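You operate a simulated robot arm through the tools that you are given. There is no shell and no other tool.

Carry out the task below with a simulated two-armed robot. There is one attempt and no reset: what you move stays moved.

Task
Swap the ferrule on the upright shaft for the white one.
Fine: draw the started ferrule off and stand it on its peg. Slide the white one on till it stiffens and set the setter tube down on it, ready for tapping. Other ferrules stay. Drop and topple nothing.
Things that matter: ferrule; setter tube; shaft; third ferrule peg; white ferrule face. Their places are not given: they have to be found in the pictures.

It is judged by the outcome, as a careful person would: the job done as asked, and still so three seconds after it is handed in. It fails if anything else is knocked over, pushed out of place, dropped, spilled or broken.

Robot
Two 7-joint arms with two-finger parallel grippers on one trunk that stands fixed in place. Base frame: the origin is at the foot of the trunk, x ahead of it, y to its left, z up. Lengths are in mm, angles in degrees, forces in N, time in s.
The left shoulder is at [50, 174, 1270], the right one opposite. Each reaches about 791 mm from its shoulder. Payload 3.6 kg a hand.
The TCP of each hand is the grasp point between the finger pads, 30 mm short of the fingertips. In the tool frame z runs along the fingers and y along their closing line. Largest opening 110 mm; finger width 20, thickness 10; the body of the gripper, 48 by 112 mm, starts 55 mm behind the TCP.
Orientation is that of the tool frame in the base frame, as a unit quaternion [w, x, y, z]. With the fingers straight down and closing along the base's y, the tool's x points along the base's -x, its y along +y and its z along -z.

Tools
- The arms move only by the tool move_arm. It takes "left_moves", "right_moves" or both (then of equal length, played together; a hand with none holds still); each is a list of rows, each an object of numbers (a shift or turn left out is 0, a gripper value left out holds the last): "rx", "ry", "rz": the turn, a rotation vector about the tool's x, y, z in units of 8 degrees (1.0 is 8 degrees); "x", "y", "z": the shift along the tool's x, y, z in units of 20 mm (1.0 is 20 mm); "gripper": the gripper command, from -1 (fully open) to 1 (shut), values between in proportion. In form: [{"rx": .., "ry": .., "rz": .., "x": .., "y": .., "z": .., "gripper": ..}, ...]. A call has 1 to 20 rows; each row shifts and turns the commanded pose from where the row before left it, along the tool's axes as they then stand. A call with a number of a shift or a turn outside -1 to 1 is refused whole. Rows are played at 5 a second. More than 50 mm and 8.6 degrees between two rows, or a gripper value outside its range, and nothing of the call is played. Where a pose cannot be reached the arm comes as near as it can. A force on the tool above 40 N (or 10 N above the force at the start of the call, whichever is more), or a blocked arm, ends the call early, and 0.2 s more pass. The fingers move at their own pace (about 153 mm/s each) and stop on an object; they squeeze with about 30 N. The grip force told is the motor's: it shows also when the fingers shut on nothing. Time passes only in rows, and 0.2 s behind the last, so rows that do not move let the fingers close. The reply holds the time, the measured pose of the TCP, the force on the tool along the base axes, the opening and the grip force, in the units named above and with some noise, with the torque about the TCP (base axes, N m) and any sound that the robot's microphone picked up.
- Cameras (640 x 400 px; columns grow to the right, rows downward): "scene" is now at [114.8, 62.6, 1449]; the picture's right is [0.69, -0.73, -0.00], its down [-0.38, -0.36, -0.85] and it looks along [0.62, 0.59, -0.52] (base axes); focal length 265 px, centre (320, 200). "left" rides on the left gripper at [72, -17, -103] in its tool frame; the picture's right is [0.23, 0.97, 0.00], its down [-0.76, 0.18, -0.62] and it looks along [-0.61, 0.14, 0.78] (tool axes); focal length 222 px, centre (320, 200). "right" rides on the right gripper at [72, 17, -104] in its tool frame; the picture's right is [-0.23, 0.97, 0.00], its down [-0.76, -0.18, -0.62] and it looks along [-0.61, -0.14, 0.78] (tool axes); focal length 222 px, centre (320, 200).
- get_image(camera): a new picture of that camera. The clock stands still meanwhile.
- slide_trunk(by): moves the trunk up (or, below 0, down) by that many mm; the arms and the scene camera ride with it, the base frame stays. It gives what a move gives, with no picture.
- head_to(pan, tilt): turns the head with the scene camera to pan (to the left, within 86 degrees either way) and tilt (down, from -29 to 69), counted from straight ahead of the robot (the tilt from the chest, where the trunk bows). It gives what a move gives.
- pixel_to_xyz(camera, pixels): there is no depth. For up to 12 entries [column, row, z] of the newest picture of that camera ("zoom" is the newest enlarged one), the place [x, y] in the base frame at which the ray of that pixel passes the height z, good to about 3 mm. The clock stands still meanwhile.
- enlarge(camera, box): a new picture of the part [left, top, right, bottom] of that camera's present view, enlarged. The clock stands still meanwhile.
- finish_job(): hands the job in; it is judged then, once.

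Unless the task says otherwise, let go and move clear before handing in.

The tools are called after ">>>" as a command line: name --argument value ..., lists and objects as JSON in quotes. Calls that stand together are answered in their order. move_arm: Moves the arms, as the interface text tells. Its arguments: {"type":"object","properties":{"left_moves":{"type":"array"},"right_moves":{"type":"array"}},"required":[]} The other tools are called the same way: slide_trunk (by) moves the trunk up or down; head_to (pan, tilt) turns the head that bears the scene camera; get_image (camera) takes a picture; pixel_to_xyz (camera, pixels) gives the place at which the rays of pixels pass given heights; enlarge (camera, box) takes an enlarged picture of a part of a camera's view; finish_job () hands the job in.

At the start:

```text
time_s: 0.0
left_tcp_pos: [384.2, 421.0, 1295.1]
left_tcp_rot: [0.002, 0.0, 1.0, 0.0]
left_ft_force: [-0.1, 0.3, -0.3]
left_wrist_torque: [-0.02, -0.05, 0.03]
left_grip_width: 110.0
left_finger_force: 0.1
right_tcp_pos: [405.9, 69.9, 1226.0]
right_tcp_rot: [-0.001, 0.002, 1.0, -0.001]
right_ft_force: [0.6, -0.4, -0.1]
right_wrist_torque: [-0.04, 0.03, -0.02]
right_grip_width: 110.0
right_finger_force: 0.0
trunk travel left (down, up): [-385.0, 378.0]
head pan, tilt (commanded): [43.4, 31.4]
```

scene: 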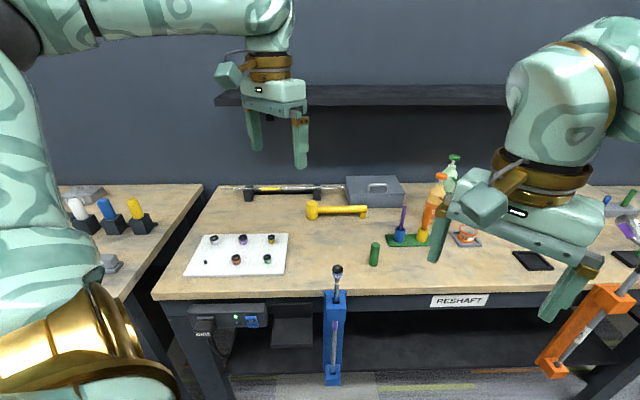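
right: 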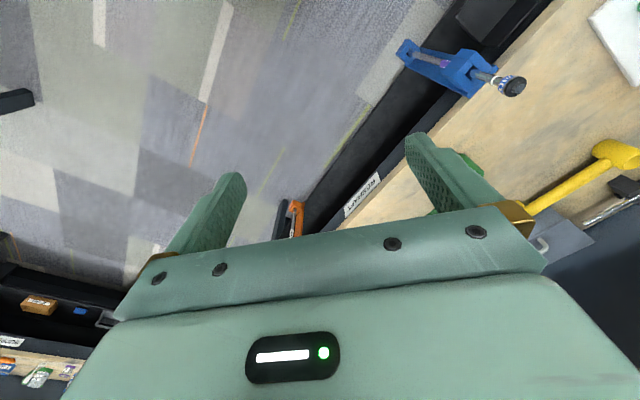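
left: 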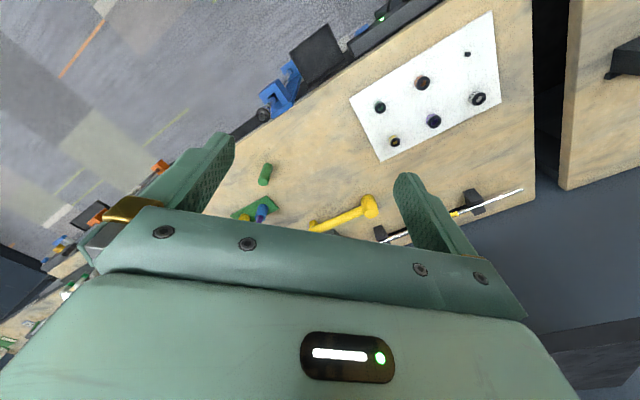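

The scene picture shows a white board with ferrules around (235,253), a blue clamp with an upright shaft at (335,290) and a green tube at (374,254). I'll look closer at each before moving.

>>> enlarge --camera "scene" --box '[180, 225, 300, 285]'

>>> enlarge --camera "scene" --box '[290, 240, 410, 390]'

>>> enlarge --camera "left" --box '[340, 0, 520, 170]'

>>> enlarge --camera "right" --box '[380, 20, 560, 130]'

```text
5.33 times, centred on (240, 255) of scene
```

zoom: 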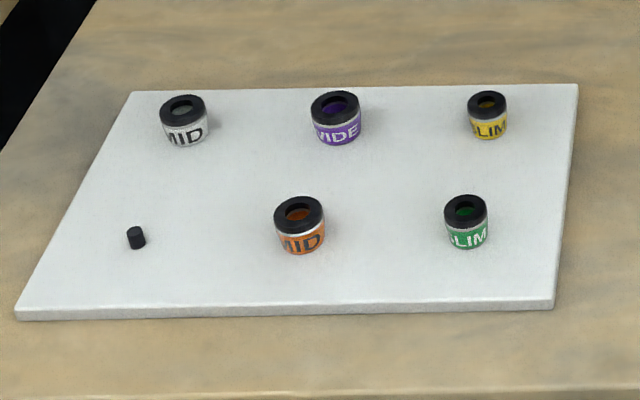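

```text
2.67 times, centred on (350, 315) of scene
```

zoom: 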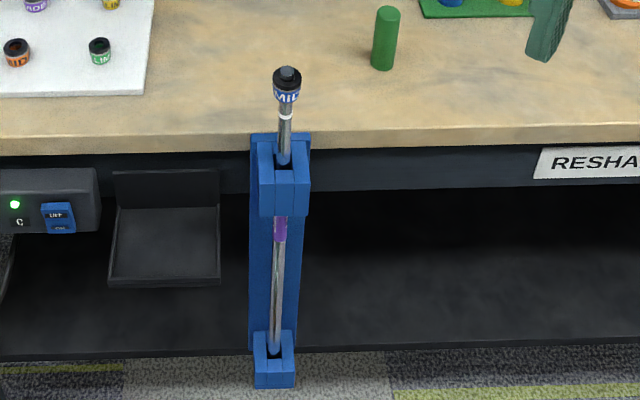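

```text
2.35 times, centred on (430, 85) of left
```

zoom: 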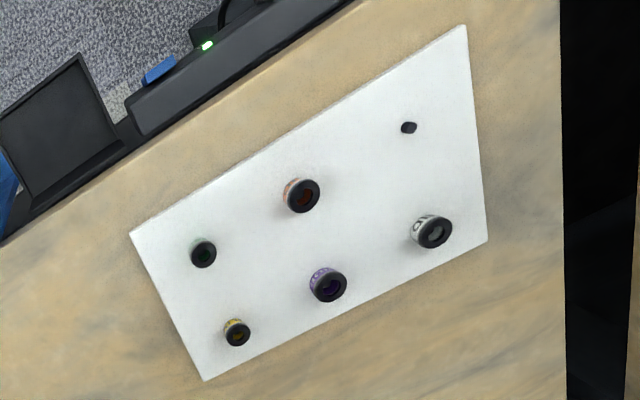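

```text
3.56 times, centred on (470, 75) of right
```

zoom: 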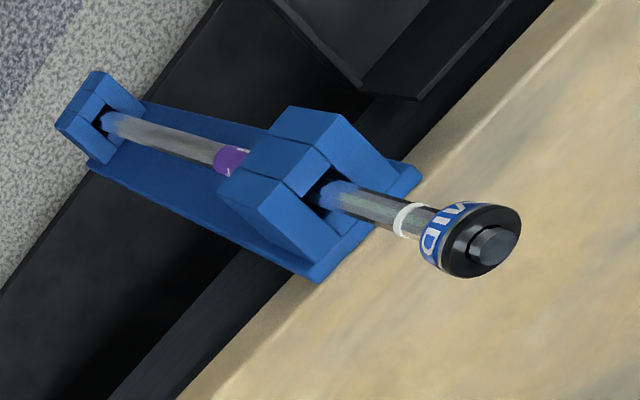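

The ferrules are clear: white MID at zoom (183,120), empty peg (137,238), started blue MID ferrule on the shaft. I need the bench height, so I'll triangulate a board corner and the peg from the scene and left cameras.

>>> pixel_to_xyz --camera "scene" --pixels '[[288.4, 240.9, 900], [288.4, 240.9, 950], [288.4, 240.9, 1000], [205.7, 269.5, 900], [205.7, 269.5, 950], [205.7, 269.5, 1000]]'

>>> pixel_to_xyz --camera "left" --pixels '[[381.2, 161.7, 900], [381.2, 161.7, 950], [381.2, 161.7, 1000], [467.6, 54.0, 900], [467.6, 54.0, 950], [467.6, 54.0, 1000]]'

```text
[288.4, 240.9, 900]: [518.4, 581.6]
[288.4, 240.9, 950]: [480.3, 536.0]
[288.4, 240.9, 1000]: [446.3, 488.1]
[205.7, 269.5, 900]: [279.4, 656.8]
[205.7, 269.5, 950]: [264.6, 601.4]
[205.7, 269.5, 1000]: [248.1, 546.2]
```

```text
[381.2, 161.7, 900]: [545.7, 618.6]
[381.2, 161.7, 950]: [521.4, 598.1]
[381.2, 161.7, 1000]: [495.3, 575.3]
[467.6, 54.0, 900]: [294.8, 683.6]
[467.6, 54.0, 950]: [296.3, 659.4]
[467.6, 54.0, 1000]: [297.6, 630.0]
```

The two rays differ at 900, so the board lies lower. I'll query lower heights.

>>> pixel_to_xyz --camera "scene" --pixels '[[288.4, 240.9, 800], [288.4, 240.9, 820], [288.4, 240.9, 840], [288.4, 240.9, 860], [205.7, 269.5, 800], [205.7, 269.5, 820], [205.7, 269.5, 840], [205.7, 269.5, 860]]'

>>> pixel_to_xyz --camera "left" --pixels '[[381.2, 161.7, 800], [381.2, 161.7, 820], [381.2, 161.7, 840], [381.2, 161.7, 860], [467.6, 54.0, 800], [467.6, 54.0, 820], [467.6, 54.0, 840], [467.6, 54.0, 860]]'

```text
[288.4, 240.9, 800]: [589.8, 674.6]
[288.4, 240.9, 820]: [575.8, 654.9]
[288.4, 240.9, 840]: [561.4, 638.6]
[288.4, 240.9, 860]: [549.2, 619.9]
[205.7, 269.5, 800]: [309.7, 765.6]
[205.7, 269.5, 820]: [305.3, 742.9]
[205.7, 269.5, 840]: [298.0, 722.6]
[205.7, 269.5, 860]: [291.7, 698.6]
```

```text
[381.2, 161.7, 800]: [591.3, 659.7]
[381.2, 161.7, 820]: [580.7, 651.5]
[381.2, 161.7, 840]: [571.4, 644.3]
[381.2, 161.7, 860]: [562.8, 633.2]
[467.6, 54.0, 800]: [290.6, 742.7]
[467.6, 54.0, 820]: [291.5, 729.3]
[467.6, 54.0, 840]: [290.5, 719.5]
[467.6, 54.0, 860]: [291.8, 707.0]
```

The board top is near z≈830 with the peg near (296,727). Now I'll triangulate the shaft top (scene 337.6,267.4; right 518.2,87.6) and the green tube.

>>> pixel_to_xyz --camera "scene" --pixels '[[337.6, 267.4, 860], [337.6, 267.4, 900], [337.6, 267.4, 940], [337.6, 267.4, 980], [374, 264, 800], [374, 264, 820], [374, 264, 840], [374, 245, 860], [374, 245, 900], [374, 245, 940]]'

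>>> pixel_to_xyz --camera "right" --pixels '[[518.2, 87.6, 860], [518.2, 87.6, 900], [518.2, 87.6, 940], [518.2, 87.6, 980]]'

>>> enlarge --camera "scene" --box '[350, 215, 420, 275]'

>>> enlarge --camera "left" --box '[220, 130, 340, 230]'

>>> enlarge --camera "scene" --box '[380, 150, 500, 260]'

```text
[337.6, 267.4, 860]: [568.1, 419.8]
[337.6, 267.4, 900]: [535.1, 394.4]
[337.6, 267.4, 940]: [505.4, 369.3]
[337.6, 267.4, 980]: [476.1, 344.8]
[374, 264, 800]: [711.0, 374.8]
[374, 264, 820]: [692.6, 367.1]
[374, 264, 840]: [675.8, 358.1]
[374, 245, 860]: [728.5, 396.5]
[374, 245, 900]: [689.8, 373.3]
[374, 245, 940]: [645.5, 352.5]
```

```text
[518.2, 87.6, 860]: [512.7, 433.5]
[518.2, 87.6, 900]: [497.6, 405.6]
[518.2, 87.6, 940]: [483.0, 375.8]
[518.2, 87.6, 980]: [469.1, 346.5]
```

```text
6.67 times, centred on (385, 245) of scene
```

zoom: 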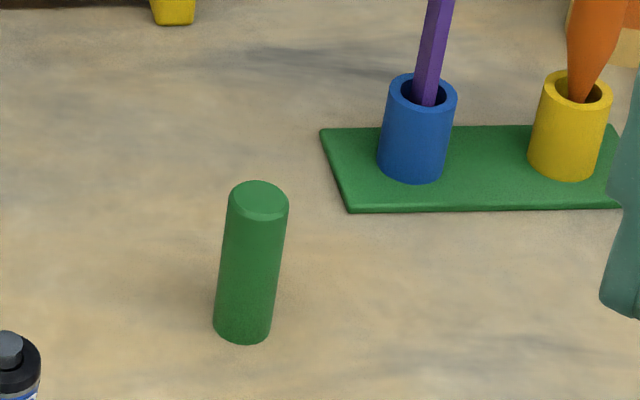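

```text
4.00 times, centred on (280, 180) of left
```

zoom: 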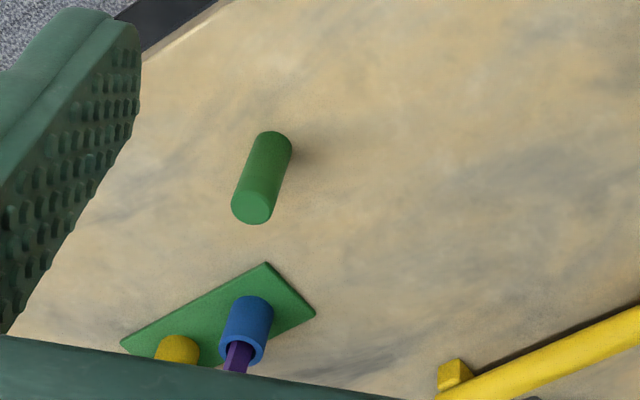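

```text
3.64 times, centred on (440, 205) of scene
```

zoom: 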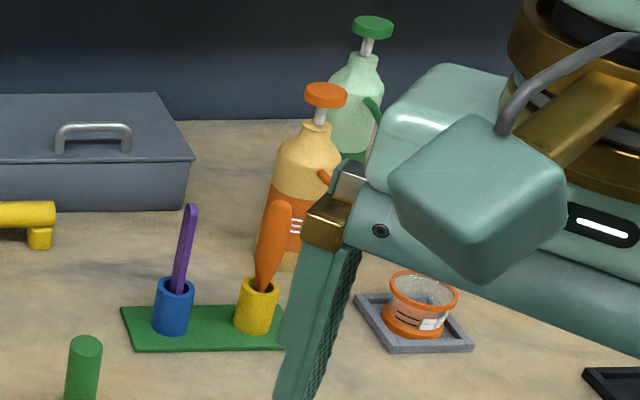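

The shaft top triangulates to about (463,334,~998), and the green setter tube stands near (690,367) with a closed top. Before lowering the trunk I'll look around to check clearances.

>>> head_to --pan -10 --tilt 45

>>> get_image --camera "scene"

>>> head_to --pan 60 --tilt 45

>>> get_image --camera "scene"

```text
time_s: 1.2
left_tcp_pos: [385.2, 421.5, 1294.8]
left_tcp_rot: [0.001, -0.001, 1.0, 0.0]
left_ft_force: [0.2, 0.2, 0.4]
left_wrist_torque: [-0.02, -0.03, 0.01]
left_grip_width: 109.7
left_finger_force: 0.1
right_tcp_pos: [405.7, 70.0, 1226.5]
right_tcp_rot: [0.0, 0.001, 1.0, 0.0]
right_ft_force: [-0.3, 1.3, -0.5]
right_wrist_torque: [-0.04, -0.01, -0.04]
right_grip_width: 110.0
right_finger_force: 0.1
trunk travel left (down, up): [-385.0, 378.0]
head pan, tilt (commanded): [-10.0, 45.0]
```

```text
taken
```

scene: 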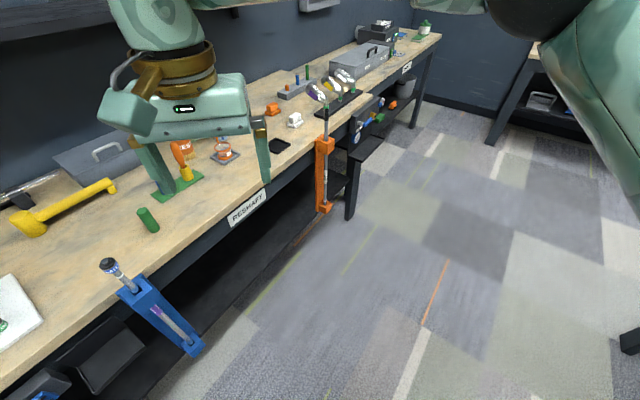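

```text
time_s: 2.6
left_tcp_pos: [384.6, 421.3, 1295.3]
left_tcp_rot: [0.001, 0.0, 1.0, 0.0]
left_ft_force: [-0.4, 0.0, 0.3]
left_wrist_torque: [-0.03, 0.02, -0.01]
left_grip_width: 109.9
left_finger_force: 0.2
right_tcp_pos: [406.0, 70.9, 1226.7]
right_tcp_rot: [0.0, 0.001, 1.0, 0.0]
right_ft_force: [0.1, 0.8, -0.6]
right_wrist_torque: [-0.02, -0.01, 0.01]
right_grip_width: 110.2
right_finger_force: 0.1
trunk travel left (down, up): [-385.0, 378.0]
head pan, tilt (commanded): [60.0, 45.0]
```

```text
taken
```

scene: 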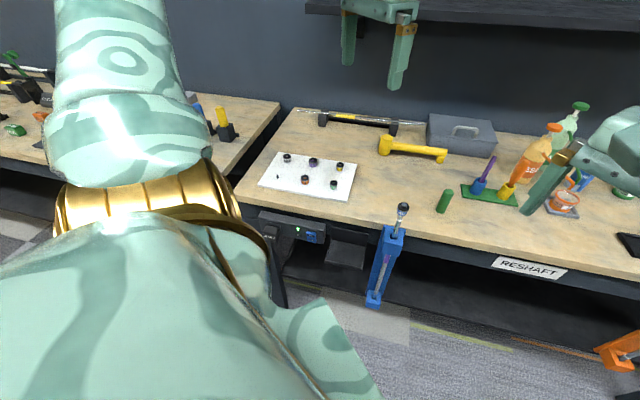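

Floor is open below both arms and nothing is under the right hand, so lowering the trunk is safe. I'll lower it by 200 mm and aim the head at the work.

>>> slide_trunk --by -200

>>> head_to --pan 50 --tilt 30

>>> get_image --camera "scene"

>>> get_image --camera "left"

```text
time_s: 4.8
left_tcp_pos: [427.8, 422.8, 1054.3]
left_tcp_rot: [-0.06, -0.002, 0.998, 0.002]
left_ft_force: [0.3, -0.1, 0.3]
left_wrist_torque: [0.01, -0.02, 0.03]
left_grip_width: 109.8
left_finger_force: 0.0
right_tcp_pos: [406.7, 71.2, 1027.5]
right_tcp_rot: [-0.001, 0.0, 1.0, 0.0]
right_ft_force: [-0.5, 0.0, 0.5]
right_wrist_torque: [0.02, 0.01, -0.01]
right_grip_width: 110.0
right_finger_force: 0.0
trunk travel left (down, up): [-185.0, 578.0]
head pan, tilt (commanded): [60.0, 45.0]
```

```text
time_s: 5.6
left_tcp_pos: [428.3, 422.3, 1052.9]
left_tcp_rot: [-0.059, -0.002, 0.998, 0.001]
left_ft_force: [0.2, 0.1, 0.1]
left_wrist_torque: [-0.02, -0.02, 0.02]
left_grip_width: 110.2
left_finger_force: 0.0
right_tcp_pos: [406.0, 70.3, 1025.5]
right_tcp_rot: [-0.001, 0.001, 1.0, 0.0]
right_ft_force: [-0.1, 0.1, -0.3]
right_wrist_torque: [-0.03, -0.03, 0.01]
right_grip_width: 109.9
right_finger_force: 0.0
trunk travel left (down, up): [-185.0, 578.0]
head pan, tilt (commanded): [50.0, 30.0]
```

```text
taken
```

scene: 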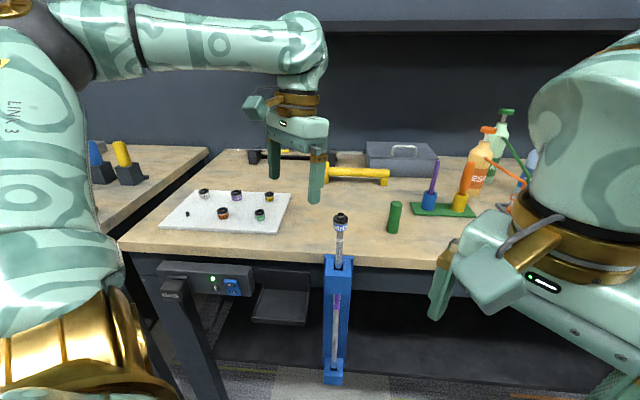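

```text
taken
```

left: 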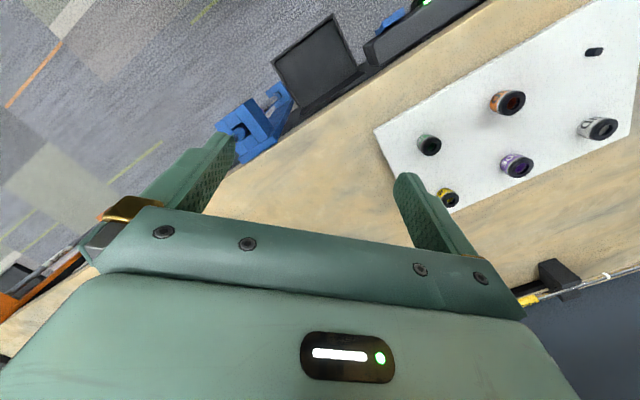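

The left TCP drifted to (428,422,1053) with a ~7° pitch while sliding, so I'll issue a null row to see where the commanded pose is.

>>> move_arm --left_moves '[{"gripper": -1}, {}]'

```text
time_s: 6.2
left_tcp_pos: [428.2, 422.6, 1054.0]
left_tcp_rot: [-0.059, -0.003, 0.998, 0.001]
left_ft_force: [0.4, 0.7, 0.1]
left_wrist_torque: [0.0, 0.0, -0.02]
left_grip_width: 110.1
left_finger_force: 0.0
right_tcp_pos: [405.9, 71.0, 1025.1]
right_tcp_rot: [0.0, 0.001, 1.0, 0.0]
right_ft_force: [0.1, 0.2, 0.3]
right_wrist_torque: [0.0, 0.0, 0.02]
right_grip_width: 109.8
right_finger_force: 0.0
trunk travel left (down, up): [-185.0, 578.0]
head pan, tilt (commanded): [50.0, 30.0]
```

The commanded pose equals the measured one. Now I'll zoom on the shaft and the ferrules from the new scene height.

>>> enlarge --camera "scene" --box '[300, 200, 380, 280]'

>>> pixel_to_xyz --camera "zoom" --pixels '[[320, 80, 960], [320, 80, 980], [320, 80, 1000]]'

>>> enlarge --camera "scene" --box '[155, 175, 295, 245]'

>>> enlarge --camera "left" --box '[360, 0, 640, 220]'

```text
5.00 times, centred on (340, 240) of scene
```

zoom: 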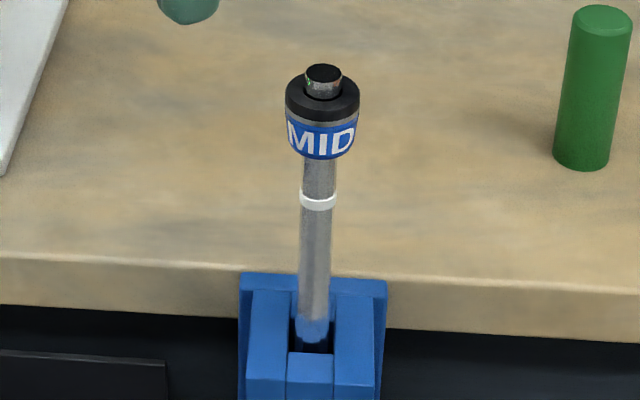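

```text
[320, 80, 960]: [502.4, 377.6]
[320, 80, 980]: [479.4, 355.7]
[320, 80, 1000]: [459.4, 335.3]
```

```text
4.57 times, centred on (225, 210) of scene
```

zoom: 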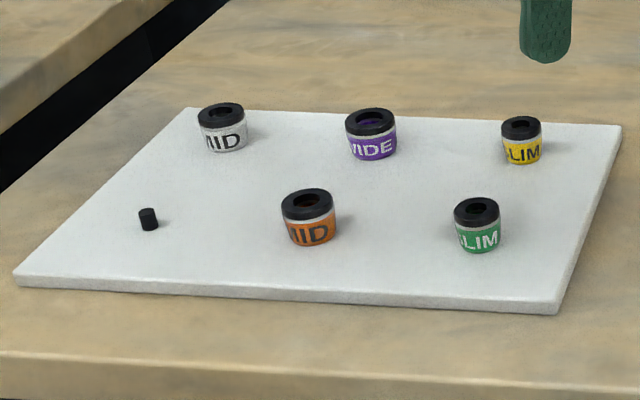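

```text
1.82 times, centred on (500, 110) of left
```

zoom: 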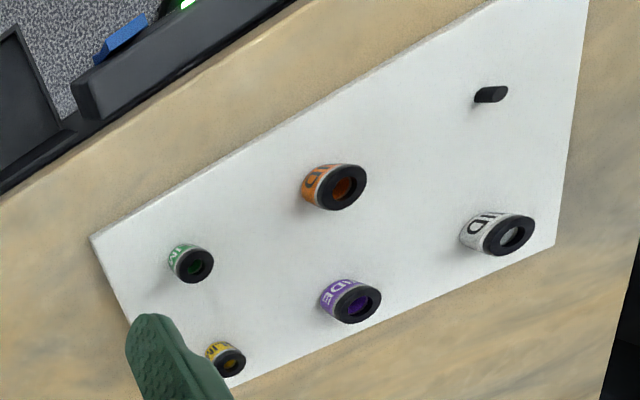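

The started ferrule sits with ~10 mm of shaft above it, and the ferrule is about 28 mm wide and 23 mm tall. I'll test the pixel-to-place noise by repeating the same pixel.

>>> pixel_to_xyz --camera "left" --pixels '[[508, 101, 850], [508, 101, 850], [508, 101, 850], [508, 101, 850], [508, 101, 850], [508, 101, 850]]'

>>> pixel_to_xyz --camera "left" --pixels '[[508, 101, 850], [508, 101, 850], [508, 101, 850]]'

>>> pixel_to_xyz --camera "scene" --pixels '[[340, 216, 990], [340, 216, 990], [340, 216, 990], [340, 216, 990], [340, 216, 990], [340, 216, 990]]'

```text
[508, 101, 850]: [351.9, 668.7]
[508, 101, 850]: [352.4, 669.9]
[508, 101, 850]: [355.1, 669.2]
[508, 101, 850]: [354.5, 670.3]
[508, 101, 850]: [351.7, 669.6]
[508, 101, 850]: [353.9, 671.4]
```

```text
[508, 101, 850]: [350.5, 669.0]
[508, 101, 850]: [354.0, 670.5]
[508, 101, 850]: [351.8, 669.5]
```

```text
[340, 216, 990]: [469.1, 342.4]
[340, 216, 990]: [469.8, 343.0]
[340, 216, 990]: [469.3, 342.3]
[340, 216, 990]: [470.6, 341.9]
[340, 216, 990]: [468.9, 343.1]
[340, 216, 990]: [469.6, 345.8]
```

Noise is about ±1.3 mm per query and averages out. I'll square the left hand to vertical, raise it and bring it over the shaft at about z 1110 for a close wrist-camera look.

>>> move_arm --left_moves '[{"ry": -0.85, "z": -1}, {"z": -1}, {"z": -1}, {"x": -0.35, "y": -0.88}, {"x": -0.35, "y": -0.88}, {"x": -0.35, "y": -0.88}, {"x": -0.35, "y": -0.88}, {"x": -0.35, "y": -0.88}, {}]'

>>> get_image --camera "left"

>>> get_image --camera "scene"

```text
time_s: 8.2
left_tcp_pos: [463.9, 380.0, 1096.1]
left_tcp_rot: [0.003, -0.004, 1.0, 0.002]
left_ft_force: [-0.1, -0.1, 0.2]
left_wrist_torque: [0.02, 0.02, -0.02]
left_grip_width: 109.8
left_finger_force: 0.0
left hand out of reach, approached as far as the arm can: row 3, 4, 5, 6, 7, 8
right_tcp_pos: [405.8, 70.0, 1025.4]
right_tcp_rot: [-0.001, 0.0, 1.0, 0.001]
right_ft_force: [0.1, -0.1, 0.0]
right_wrist_torque: [0.0, 0.0, 0.0]
right_grip_width: 109.9
right_finger_force: 0.1
trunk travel left (down, up): [-185.0, 578.0]
head pan, tilt (commanded): [50.0, 30.0]
```

```text
taken
```

left: 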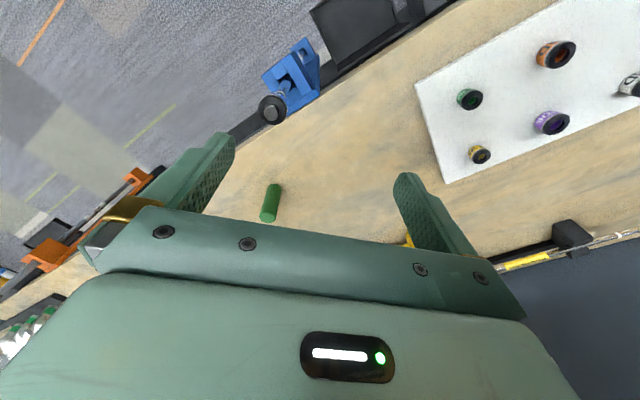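

```text
taken
```

scene: 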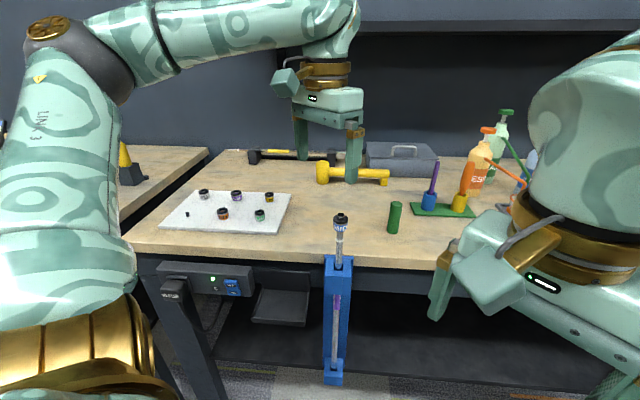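

The left arm hit a reach limit going up (stopped at (464,380,1096)), so the shoulder should be higher for shaft work. I'll check where the command stands, then raise the trunk.

>>> move_arm --left_moves '[{"z": 0.5}, {"z": 0.5}, {}]'

```text
time_s: 9.0
left_tcp_pos: [463.9, 379.9, 1075.4]
left_tcp_rot: [0.0, -0.003, 1.0, 0.002]
left_ft_force: [-1.1, 0.5, 0.3]
left_wrist_torque: [-0.02, -0.02, 0.0]
left_grip_width: 110.1
left_finger_force: 0.0
right_tcp_pos: [406.0, 70.7, 1025.6]
right_tcp_rot: [-0.001, 0.001, 1.0, 0.0]
right_ft_force: [0.1, 0.8, 0.0]
right_wrist_torque: [-0.01, -0.01, -0.02]
right_grip_width: 109.9
right_finger_force: 0.1
trunk travel left (down, up): [-185.0, 578.0]
head pan, tilt (commanded): [50.0, 30.0]
```

The commanded pose resets to the achieved one, good. I'll raise the trunk 80 mm, then move over the shaft.

>>> slide_trunk --by 80

>>> move_arm --left_moves '[{"y": -0.77}, {"y": -0.77}, {"y": -0.76}, {"z": 1}, {"z": 1}, {}]'

>>> get_image --camera "left"

>>> get_image --camera "scene"

```text
time_s: 10.1
left_tcp_pos: [465.1, 380.1, 1155.8]
left_tcp_rot: [-0.002, -0.001, 1.0, 0.001]
left_ft_force: [0.0, -0.1, -0.5]
left_wrist_torque: [-0.03, 0.0, 0.01]
left_grip_width: 109.7
left_finger_force: 0.1
right_tcp_pos: [407.0, 69.5, 1105.9]
right_tcp_rot: [-0.001, 0.001, 1.0, 0.0]
right_ft_force: [0.2, -0.2, -0.3]
right_wrist_torque: [0.02, 0.01, 0.03]
right_grip_width: 109.9
right_finger_force: 0.0
trunk travel left (down, up): [-265.0, 498.0]
head pan, tilt (commanded): [50.0, 30.0]
```

```text
time_s: 11.5
left_tcp_pos: [463.3, 333.0, 1115.2]
left_tcp_rot: [0.0, -0.002, 1.0, 0.002]
left_ft_force: [-0.1, -0.7, -0.6]
left_wrist_torque: [0.03, -0.02, -0.01]
left_grip_width: 110.0
left_finger_force: 0.0
right_tcp_pos: [406.1, 69.9, 1106.4]
right_tcp_rot: [-0.001, 0.001, 1.0, 0.0]
right_ft_force: [0.6, -0.2, -0.2]
right_wrist_torque: [0.02, 0.01, 0.04]
right_grip_width: 110.1
right_finger_force: 0.1
trunk travel left (down, up): [-265.0, 498.0]
head pan, tilt (commanded): [50.0, 30.0]
```

```text
taken
```

left: 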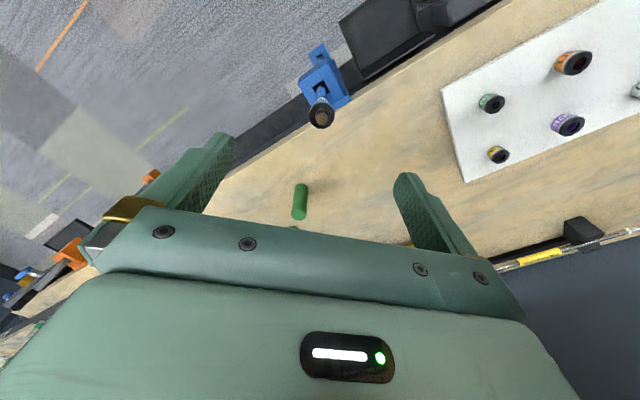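

```text
taken
```

scene: 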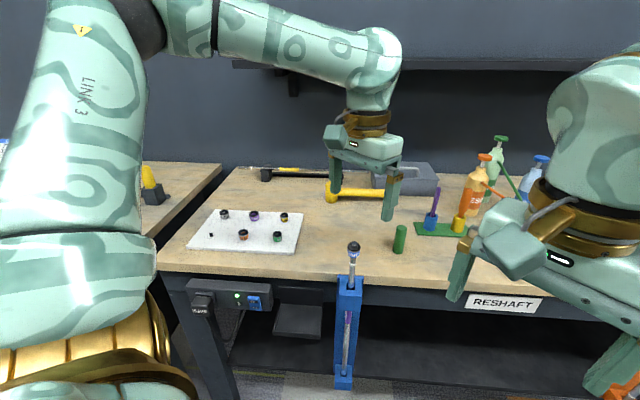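

The shaft top now shows at about (320,115) in the left view, nearly under the TCP. I'll zoom in both cameras and triangulate.

>>> enlarge --camera "left" --box '[288, 80, 352, 140]'

>>> enlarge --camera "scene" --box '[320, 230, 384, 290]'

>>> enlarge --camera "right" --box '[380, 0, 640, 160]'

```text
6.67 times, centred on (320, 110) of left
```

zoom: 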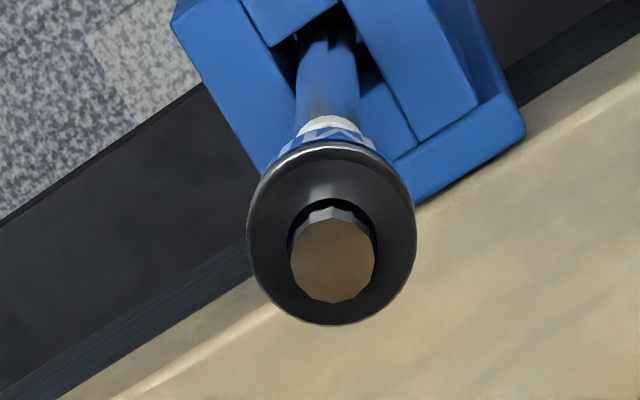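

```text
6.67 times, centred on (352, 260) of scene
```

zoom: 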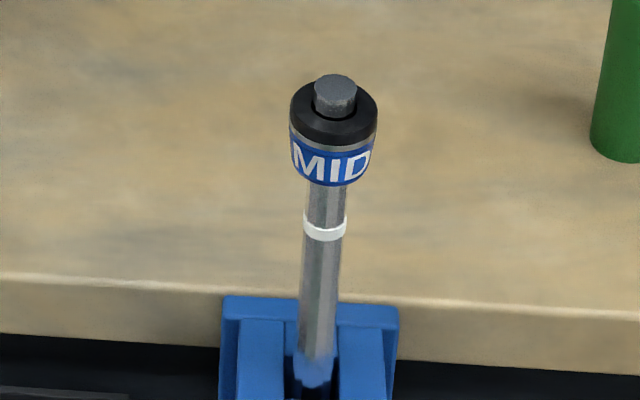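

```text
2.46 times, centred on (510, 80) of right
```

zoom: 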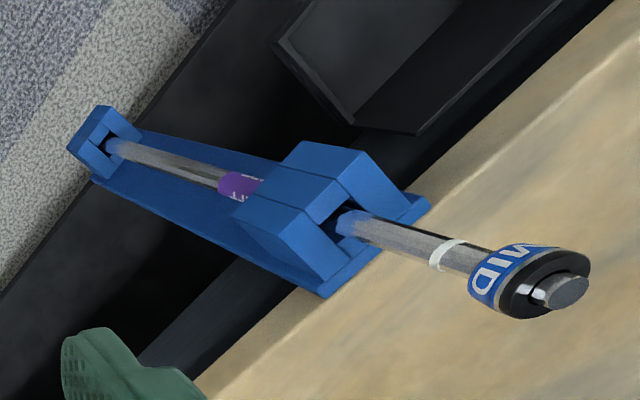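

Shaft-top centre: left (321.9,119.0), scene (354.3,243.2), right (610.9,117.4). I'll triangulate with repeats at several heights.

>>> pixel_to_xyz --camera "left" --pixels '[[321.9, 119, 980], [321.9, 119, 980], [321.9, 119, 980], [321.9, 119, 980], [321.9, 119, 1000], [321.9, 119, 1000], [321.9, 119, 1000], [321.9, 119, 1000], [321.8, 115.2, 985], [321.8, 115.2, 985], [321.8, 115.2, 985], [321.8, 115.2, 985]]'

>>> pixel_to_xyz --camera "scene" --pixels '[[354.3, 243.2, 980], [354.3, 243.2, 980], [354.3, 243.2, 980], [354.3, 243.2, 980], [354.3, 243.2, 1000], [354.3, 243.2, 1000], [354.3, 243.2, 1000], [354.3, 243.2, 1000]]'

>>> pixel_to_xyz --camera "right" --pixels '[[610.9, 117.4, 980], [610.9, 117.4, 980], [610.9, 117.4, 980], [610.9, 117.4, 980], [610.9, 117.4, 1000], [610.9, 117.4, 1000], [610.9, 117.4, 1000], [610.9, 117.4, 1000]]'

```text
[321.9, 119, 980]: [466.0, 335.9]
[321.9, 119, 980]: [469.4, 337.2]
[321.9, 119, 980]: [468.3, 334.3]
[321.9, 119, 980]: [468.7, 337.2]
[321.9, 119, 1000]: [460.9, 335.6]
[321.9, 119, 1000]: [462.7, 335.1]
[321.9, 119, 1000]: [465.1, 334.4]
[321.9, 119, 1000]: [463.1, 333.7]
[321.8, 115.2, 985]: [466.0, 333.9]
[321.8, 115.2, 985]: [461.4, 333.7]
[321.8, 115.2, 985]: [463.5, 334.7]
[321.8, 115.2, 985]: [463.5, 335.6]
```

```text
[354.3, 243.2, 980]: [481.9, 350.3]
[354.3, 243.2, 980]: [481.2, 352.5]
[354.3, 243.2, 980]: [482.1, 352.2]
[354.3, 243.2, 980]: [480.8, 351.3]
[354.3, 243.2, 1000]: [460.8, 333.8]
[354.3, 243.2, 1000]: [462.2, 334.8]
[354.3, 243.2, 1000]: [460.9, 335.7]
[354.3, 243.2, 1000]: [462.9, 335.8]
```

```text
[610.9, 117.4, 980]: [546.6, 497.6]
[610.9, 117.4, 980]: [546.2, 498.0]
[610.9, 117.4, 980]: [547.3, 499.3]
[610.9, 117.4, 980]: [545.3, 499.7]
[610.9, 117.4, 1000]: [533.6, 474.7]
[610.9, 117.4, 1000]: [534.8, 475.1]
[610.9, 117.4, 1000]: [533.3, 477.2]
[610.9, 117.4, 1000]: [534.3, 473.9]
```

The shaft axis is at about (462.5,334.8), top z≈999. Next I'll test the vertical hand's reach toward the empty peg near (298,728), travelling high.

>>> move_arm --left_moves '[{"x": 0.41, "y": 0.98}, {"x": 0.41, "y": 0.98}, {"x": 0.41, "y": 0.98}, {"x": 0.41, "y": 0.98}, {"x": 0.41, "y": 0.98}, {"x": 0.41, "y": 0.98}, {"x": 0.41, "y": 0.98}, {"x": 0.41, "y": 0.98}, {"x": 0.41, "y": 0.98}, {"x": 0.41, "y": 0.98}, {"x": 0.41, "y": 0.98}, {"x": 0.41, "y": 0.98}, {"x": 0.41, "y": 0.98}, {"x": 0.41, "y": 0.98}, {"x": 0.41, "y": 0.98}, {"x": 0.41, "y": 0.98}]'

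>>> get_image --camera "scene"

>>> get_image --camera "left"

```text
time_s: 14.9
left_tcp_pos: [332.4, 647.0, 1117.1]
left_tcp_rot: [0.0, -0.002, 1.0, 0.001]
left_ft_force: [-0.4, -0.3, 0.3]
left_wrist_torque: [-0.03, -0.02, -0.02]
left_grip_width: 110.4
left_finger_force: 0.1
right_tcp_pos: [406.0, 70.8, 1105.6]
right_tcp_rot: [0.0, 0.001, 1.0, 0.0]
right_ft_force: [0.1, -0.4, 0.7]
right_wrist_torque: [0.03, -0.01, 0.01]
right_grip_width: 110.2
right_finger_force: 0.1
trunk travel left (down, up): [-265.0, 498.0]
head pan, tilt (commanded): [50.0, 30.0]
```

```text
taken
```

scene: 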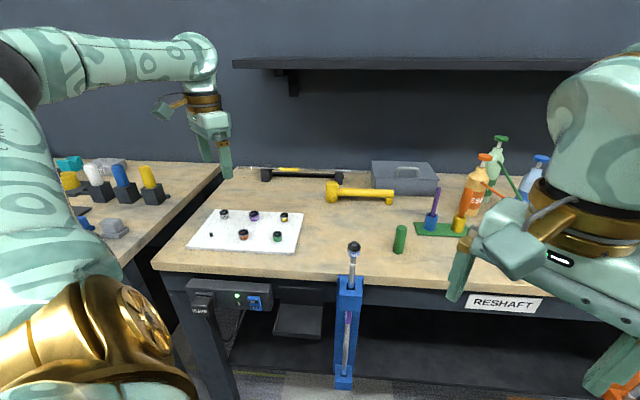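

```text
taken
```

left: 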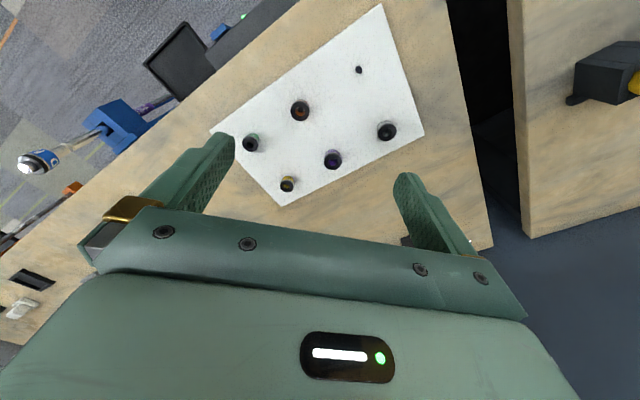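

The hand reached (332,647,1117) vertically, and the left view shows the whole board. I'll zoom in to measure the pegs.

>>> enlarge --camera "left" --box '[330, 50, 430, 150]'

>>> enlarge --camera "scene" --box '[185, 200, 305, 260]'

```text
4.00 times, centred on (380, 100) of left
```

zoom: 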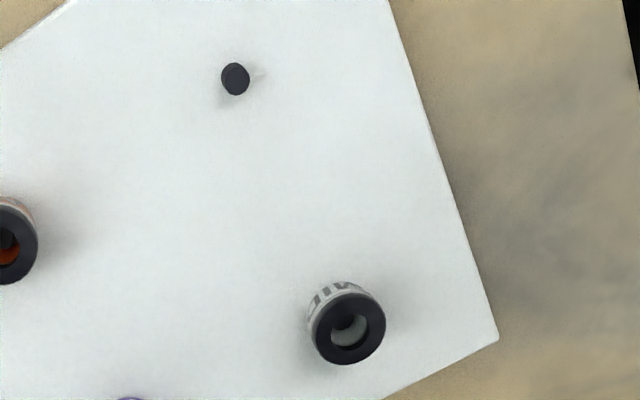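

```text
5.33 times, centred on (245, 230) of scene
```

zoom: 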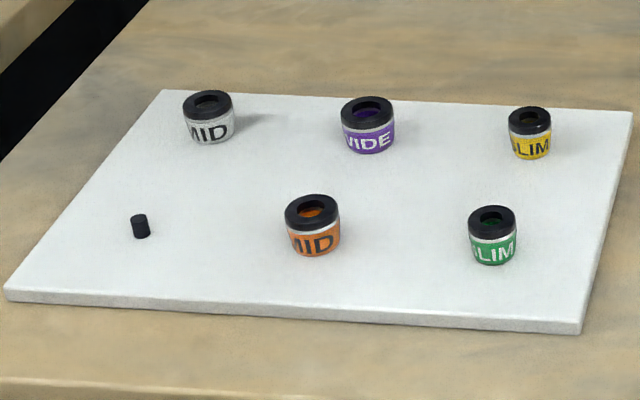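

Peg top: left (358.8,69.5), scene (211.1,233.6). White rim: left (387.0,132.0), scene (224.0,211.8). Triangulating both.

>>> pixel_to_xyz --camera "left" --pixels '[[358.8, 69.5, 830], [358.8, 69.5, 830], [358.8, 69.5, 830], [358.8, 69.5, 850], [358.8, 69.5, 850], [358.8, 69.5, 850], [387, 132, 840], [387, 132, 840], [387, 132, 840], [387, 132, 860], [387, 132, 860], [387, 132, 860]]'

>>> pixel_to_xyz --camera "scene" --pixels '[[211.1, 233.6, 830], [211.1, 233.6, 830], [211.1, 233.6, 830], [211.1, 233.6, 850], [211.1, 233.6, 850], [211.1, 233.6, 850], [224, 211.8, 840], [224, 211.8, 840], [224, 211.8, 840], [224, 211.8, 860], [224, 211.8, 860], [224, 211.8, 860]]'

```text
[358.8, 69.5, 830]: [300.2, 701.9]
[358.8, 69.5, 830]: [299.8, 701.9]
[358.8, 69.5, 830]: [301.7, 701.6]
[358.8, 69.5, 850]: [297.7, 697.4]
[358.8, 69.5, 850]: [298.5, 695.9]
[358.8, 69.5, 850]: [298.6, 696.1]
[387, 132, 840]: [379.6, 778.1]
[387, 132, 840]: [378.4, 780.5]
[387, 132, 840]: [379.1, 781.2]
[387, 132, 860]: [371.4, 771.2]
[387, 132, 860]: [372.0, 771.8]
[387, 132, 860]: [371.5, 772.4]
```

```text
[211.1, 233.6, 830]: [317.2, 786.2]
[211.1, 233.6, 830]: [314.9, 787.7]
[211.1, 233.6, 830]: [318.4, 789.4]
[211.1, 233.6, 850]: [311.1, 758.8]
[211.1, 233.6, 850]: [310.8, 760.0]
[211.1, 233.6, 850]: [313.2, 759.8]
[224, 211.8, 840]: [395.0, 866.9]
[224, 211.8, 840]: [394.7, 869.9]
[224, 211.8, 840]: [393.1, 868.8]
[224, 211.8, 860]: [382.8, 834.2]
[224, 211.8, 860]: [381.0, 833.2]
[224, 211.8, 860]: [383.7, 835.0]
```

I had misread the zoom offset earlier; redoing the triangulation gives peg top ≈(295,687,900) and white rim ≈(354,753,907), so the bench is near z≈876. I'll move over the peg at z≈1000 for a closer look.

>>> move_arm --left_moves '[{"x": 0.37, "y": 0.4, "z": 0.9}, {"x": 0.37, "y": 0.4, "z": 0.9}, {"x": 0.37, "y": 0.4, "z": 0.9}, {"x": 0.37, "y": 0.4, "z": 0.9}, {"x": 0.37, "y": 0.4, "z": 0.9}, {"z": 0.9}, {}]'

>>> get_image --camera "left"

>>> enlarge --camera "left" --box '[270, 70, 430, 170]'

```text
time_s: 16.5
left_tcp_pos: [294.3, 687.3, 1009.5]
left_tcp_rot: [0.0, -0.002, 1.0, 0.001]
left_ft_force: [0.1, 1.3, -0.7]
left_wrist_torque: [0.04, -0.01, 0.0]
left_grip_width: 110.0
left_finger_force: 0.2
right_tcp_pos: [405.6, 71.2, 1106.9]
right_tcp_rot: [0.0, 0.001, 1.0, 0.0]
right_ft_force: [0.7, 0.3, -0.2]
right_wrist_torque: [0.01, -0.02, -0.02]
right_grip_width: 109.7
right_finger_force: 0.0
trunk travel left (down, up): [-265.0, 498.0]
head pan, tilt (commanded): [50.0, 30.0]
```

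```text
taken
```

left: 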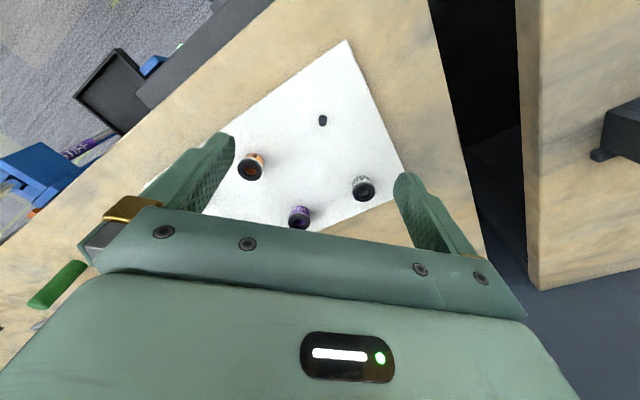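

```text
4.00 times, centred on (350, 120) of left
```

zoom: 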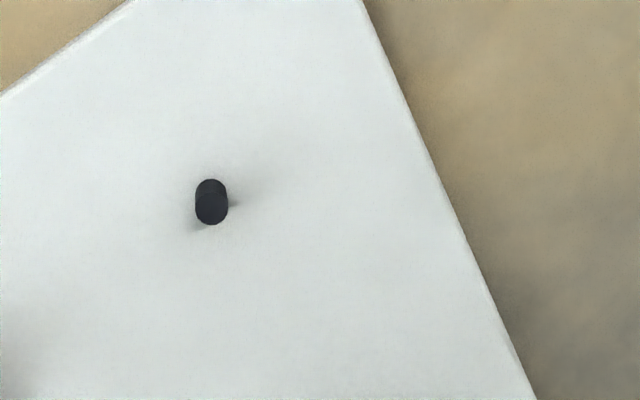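

The peg top is at about (295,689,900), peg ≈8 mm wide, board ≈890, so the vertical hand reaches. Now I'll go back over the shaft (462.5,334.8) to draw off the blue ferrule.

>>> move_arm --left_moves '[{"z": -1}, {"z": -1}, {"z": -1}, {"z": -1}]'

>>> move_arm --left_moves '[{"x": -0.467, "y": -0.979}, {"x": -0.467, "y": -0.979}, {"x": -0.467, "y": -0.979}, {"x": -0.467, "y": -0.979}, {"x": -0.467, "y": -0.979}, {"x": -0.467, "y": -0.979}, {"x": -0.467, "y": -0.979}, {"x": -0.467, "y": -0.979}, {"x": -0.467, "y": -0.979}, {"x": -0.467, "y": -0.979}, {"x": -0.467, "y": -0.979}, {"x": -0.467, "y": -0.979}, {"x": -0.467, "y": -0.979}, {"x": -0.467, "y": -0.979}, {"x": -0.467, "y": -0.979}, {"x": -0.467, "y": -0.979}, {"x": -0.467, "y": -0.979}, {"x": -0.467, "y": -0.979}, {}]'

>>> get_image --camera "left"

>>> enlarge --camera "left" --box '[280, 90, 360, 140]'

```text
time_s: 17.5
left_tcp_pos: [295.3, 685.8, 1089.2]
left_tcp_rot: [0.0, -0.002, 1.0, 0.0]
left_ft_force: [1.3, -0.3, 0.5]
left_wrist_torque: [0.0, 0.02, 0.02]
left_grip_width: 110.1
left_finger_force: 0.1
right_tcp_pos: [404.2, 70.8, 1106.7]
right_tcp_rot: [0.0, 0.001, 1.0, 0.0]
right_ft_force: [0.4, 0.2, -0.1]
right_wrist_torque: [0.04, 0.01, 0.01]
right_grip_width: 110.0
right_finger_force: 0.0
trunk travel left (down, up): [-265.0, 498.0]
head pan, tilt (commanded): [50.0, 30.0]
```

```text
time_s: 21.5
left_tcp_pos: [463.7, 334.6, 1088.8]
left_tcp_rot: [0.0, -0.003, 1.0, 0.0]
left_ft_force: [0.6, 0.1, -0.6]
left_wrist_torque: [-0.02, -0.01, 0.0]
left_grip_width: 110.0
left_finger_force: 0.1
right_tcp_pos: [406.4, 70.7, 1105.8]
right_tcp_rot: [0.0, 0.001, 1.0, 0.001]
right_ft_force: [0.2, -0.3, -0.4]
right_wrist_torque: [-0.01, -0.01, 0.02]
right_grip_width: 110.0
right_finger_force: 0.0
trunk travel left (down, up): [-265.0, 498.0]
head pan, tilt (commanded): [50.0, 30.0]
```

```text
taken
```

left: 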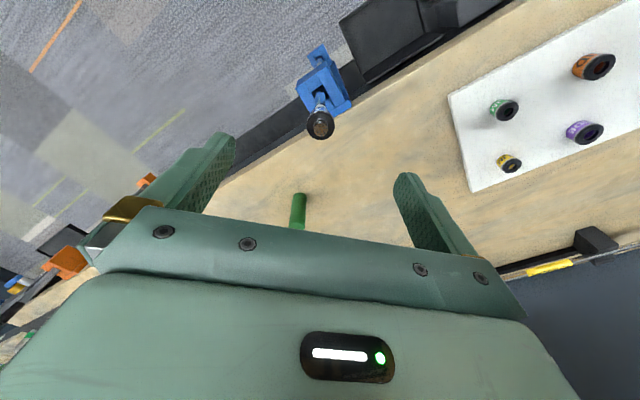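

```text
8.00 times, centred on (320, 115) of left
```

zoom: 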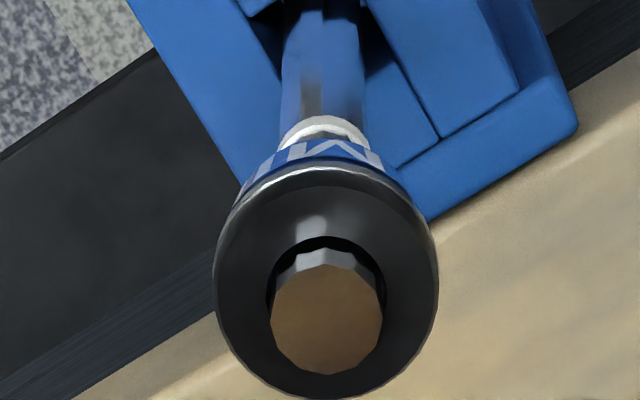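

The shaft centre is at px (320.9,130.0) against 130.7 expected, so the hand is within 1 mm. I'll descend to TCP z≈1003 and half-close the fingers, then look.

>>> move_arm --left_moves '[{"z": 0.9}, {"z": 0.9}, {"z": 0.9}, {"z": 0.8}, {"z": 0.8, "y": 0.03}, {"gripper": 0.1}, {}]'

>>> get_image --camera "left"

>>> enlarge --camera "scene" --box '[304, 200, 404, 280]'

```text
time_s: 23.1
left_tcp_pos: [463.9, 333.5, 1001.9]
left_tcp_rot: [0.0, -0.002, 1.0, 0.002]
left_ft_force: [0.0, -0.5, 0.5]
left_wrist_torque: [0.0, 0.01, 0.01]
left_grip_width: 49.4
left_finger_force: 0.1
right_tcp_pos: [405.1, 70.0, 1105.7]
right_tcp_rot: [0.0, 0.001, 1.0, 0.0]
right_ft_force: [-0.9, 0.2, 0.3]
right_wrist_torque: [0.01, 0.02, 0.0]
right_grip_width: 110.0
right_finger_force: 0.1
trunk travel left (down, up): [-265.0, 498.0]
head pan, tilt (commanded): [50.0, 30.0]
```

```text
taken
```

left: 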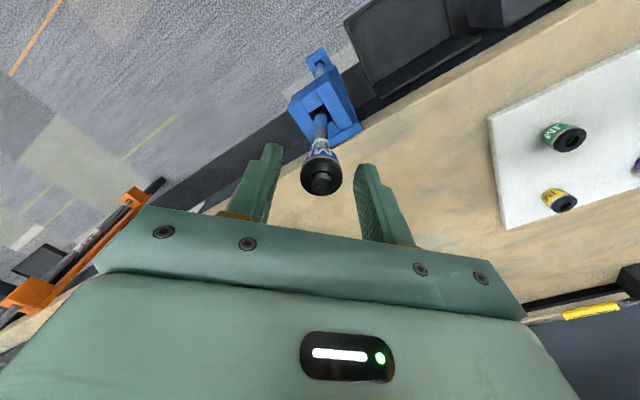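

```text
5.00 times, centred on (354, 240) of scene
```

zoom: 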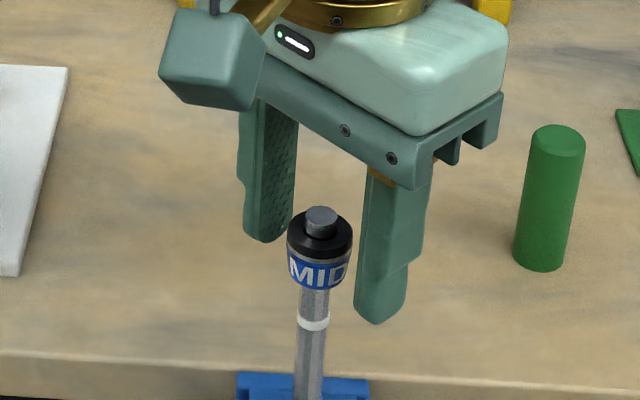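

The ferrule is between the fingertips, tips just above its lower edge. I'll close on it and check the force.

>>> move_arm --left_moves '[{"gripper": 1}, {}, {}, {}]'

>>> enlarge --camera "left" --box '[240, 110, 400, 210]'

```text
time_s: 24.1
left_tcp_pos: [464.9, 336.0, 1000.3]
left_tcp_rot: [0.0, -0.003, 1.0, 0.002]
left_ft_force: [0.0, 2.7, 1.2]
left_wrist_torque: [0.02, 0.0, -0.03]
left_grip_width: 22.6
left_finger_force: 29.9
right_tcp_pos: [405.3, 70.1, 1105.7]
right_tcp_rot: [0.0, 0.001, 1.0, -0.001]
right_ft_force: [0.1, -0.6, 0.9]
right_wrist_torque: [-0.02, 0.04, 0.02]
right_grip_width: 110.0
right_finger_force: 0.1
trunk travel left (down, up): [-265.0, 498.0]
head pan, tilt (commanded): [50.0, 30.0]
```

```text
4.00 times, centred on (320, 160) of left
```

zoom: 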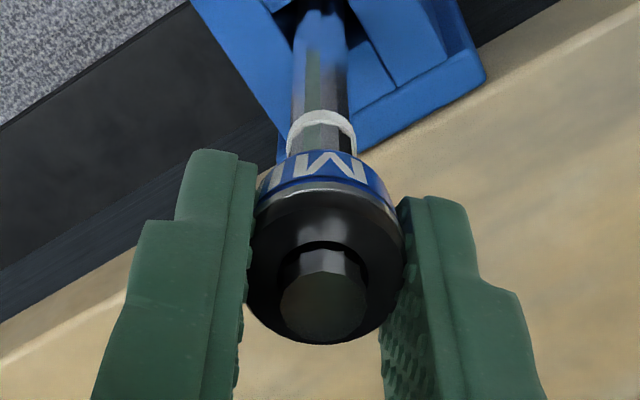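

Gripped at 22.6 mm with 30 N; a small +2.7 N side force means the shaft sits about 1 mm further +y. I'll ease that and pull up in small steps.

>>> move_arm --left_moves '[{"y": 0.05}, {"z": -0.1}, {"z": -0.1}, {"z": -0.1}, {"z": -0.1}]'

```text
time_s: 25.3
left_tcp_pos: [463.4, 333.7, 1008.5]
left_tcp_rot: [0.0, -0.002, 1.0, 0.002]
left_ft_force: [-0.4, -4.4, -4.5]
left_wrist_torque: [-0.02, -0.04, -0.02]
left_grip_width: 22.8
left_finger_force: 30.1
right_tcp_pos: [405.5, 70.2, 1106.1]
right_tcp_rot: [-0.001, 0.001, 1.0, 0.0]
right_ft_force: [-0.1, 0.6, -0.7]
right_wrist_torque: [-0.01, 0.0, -0.02]
right_grip_width: 110.3
right_finger_force: 0.1
trunk travel left (down, up): [-265.0, 498.0]
head pan, tilt (commanded): [50.0, 30.0]
```

It moved up 8 mm with modest drag (-4.5 N) and -4.4 N sideways, so I'll back off y by 0.6 mm and keep drawing.

>>> move_arm --left_moves '[{"y": -0.03}, {"z": -0.15}, {"z": -0.15}, {}]'

>>> enlarge --camera "left" --box '[240, 110, 400, 210]'

>>> enlarge --camera "scene" --box '[304, 200, 404, 280]'

```text
time_s: 26.3
left_tcp_pos: [462.6, 335.0, 1015.7]
left_tcp_rot: [0.0, -0.002, 1.0, 0.001]
left_ft_force: [2.5, -2.7, -3.9]
left_wrist_torque: [-0.05, -0.01, 0.0]
left_grip_width: 22.7
left_finger_force: 30.0
right_tcp_pos: [405.8, 69.6, 1106.7]
right_tcp_rot: [-0.001, 0.0, 1.0, 0.0]
right_ft_force: [-0.3, 0.5, -0.6]
right_wrist_torque: [0.01, -0.01, -0.01]
right_grip_width: 110.0
right_finger_force: 0.0
trunk travel left (down, up): [-265.0, 498.0]
head pan, tilt (commanded): [50.0, 30.0]
```

```text
4.00 times, centred on (320, 160) of left
```

zoom: 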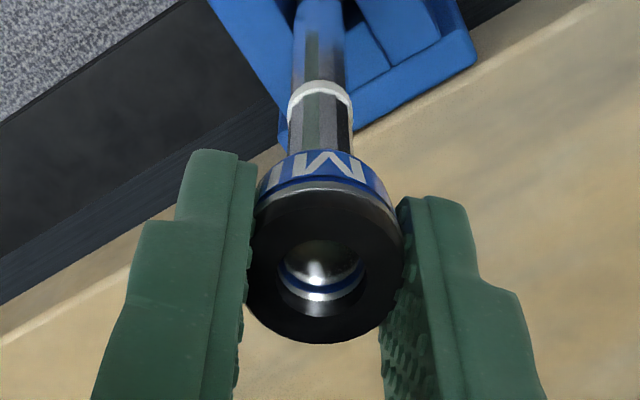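

```text
5.00 times, centred on (354, 240) of scene
```

zoom: 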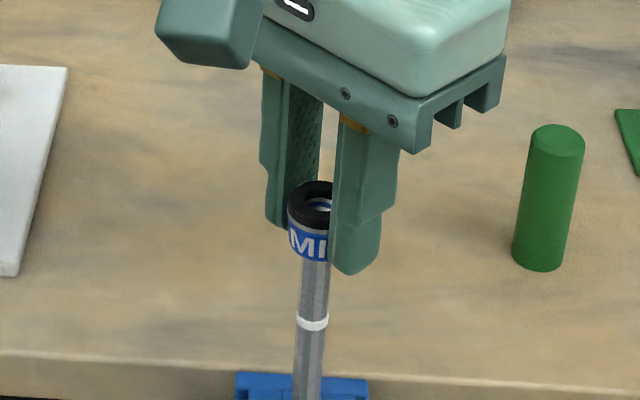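

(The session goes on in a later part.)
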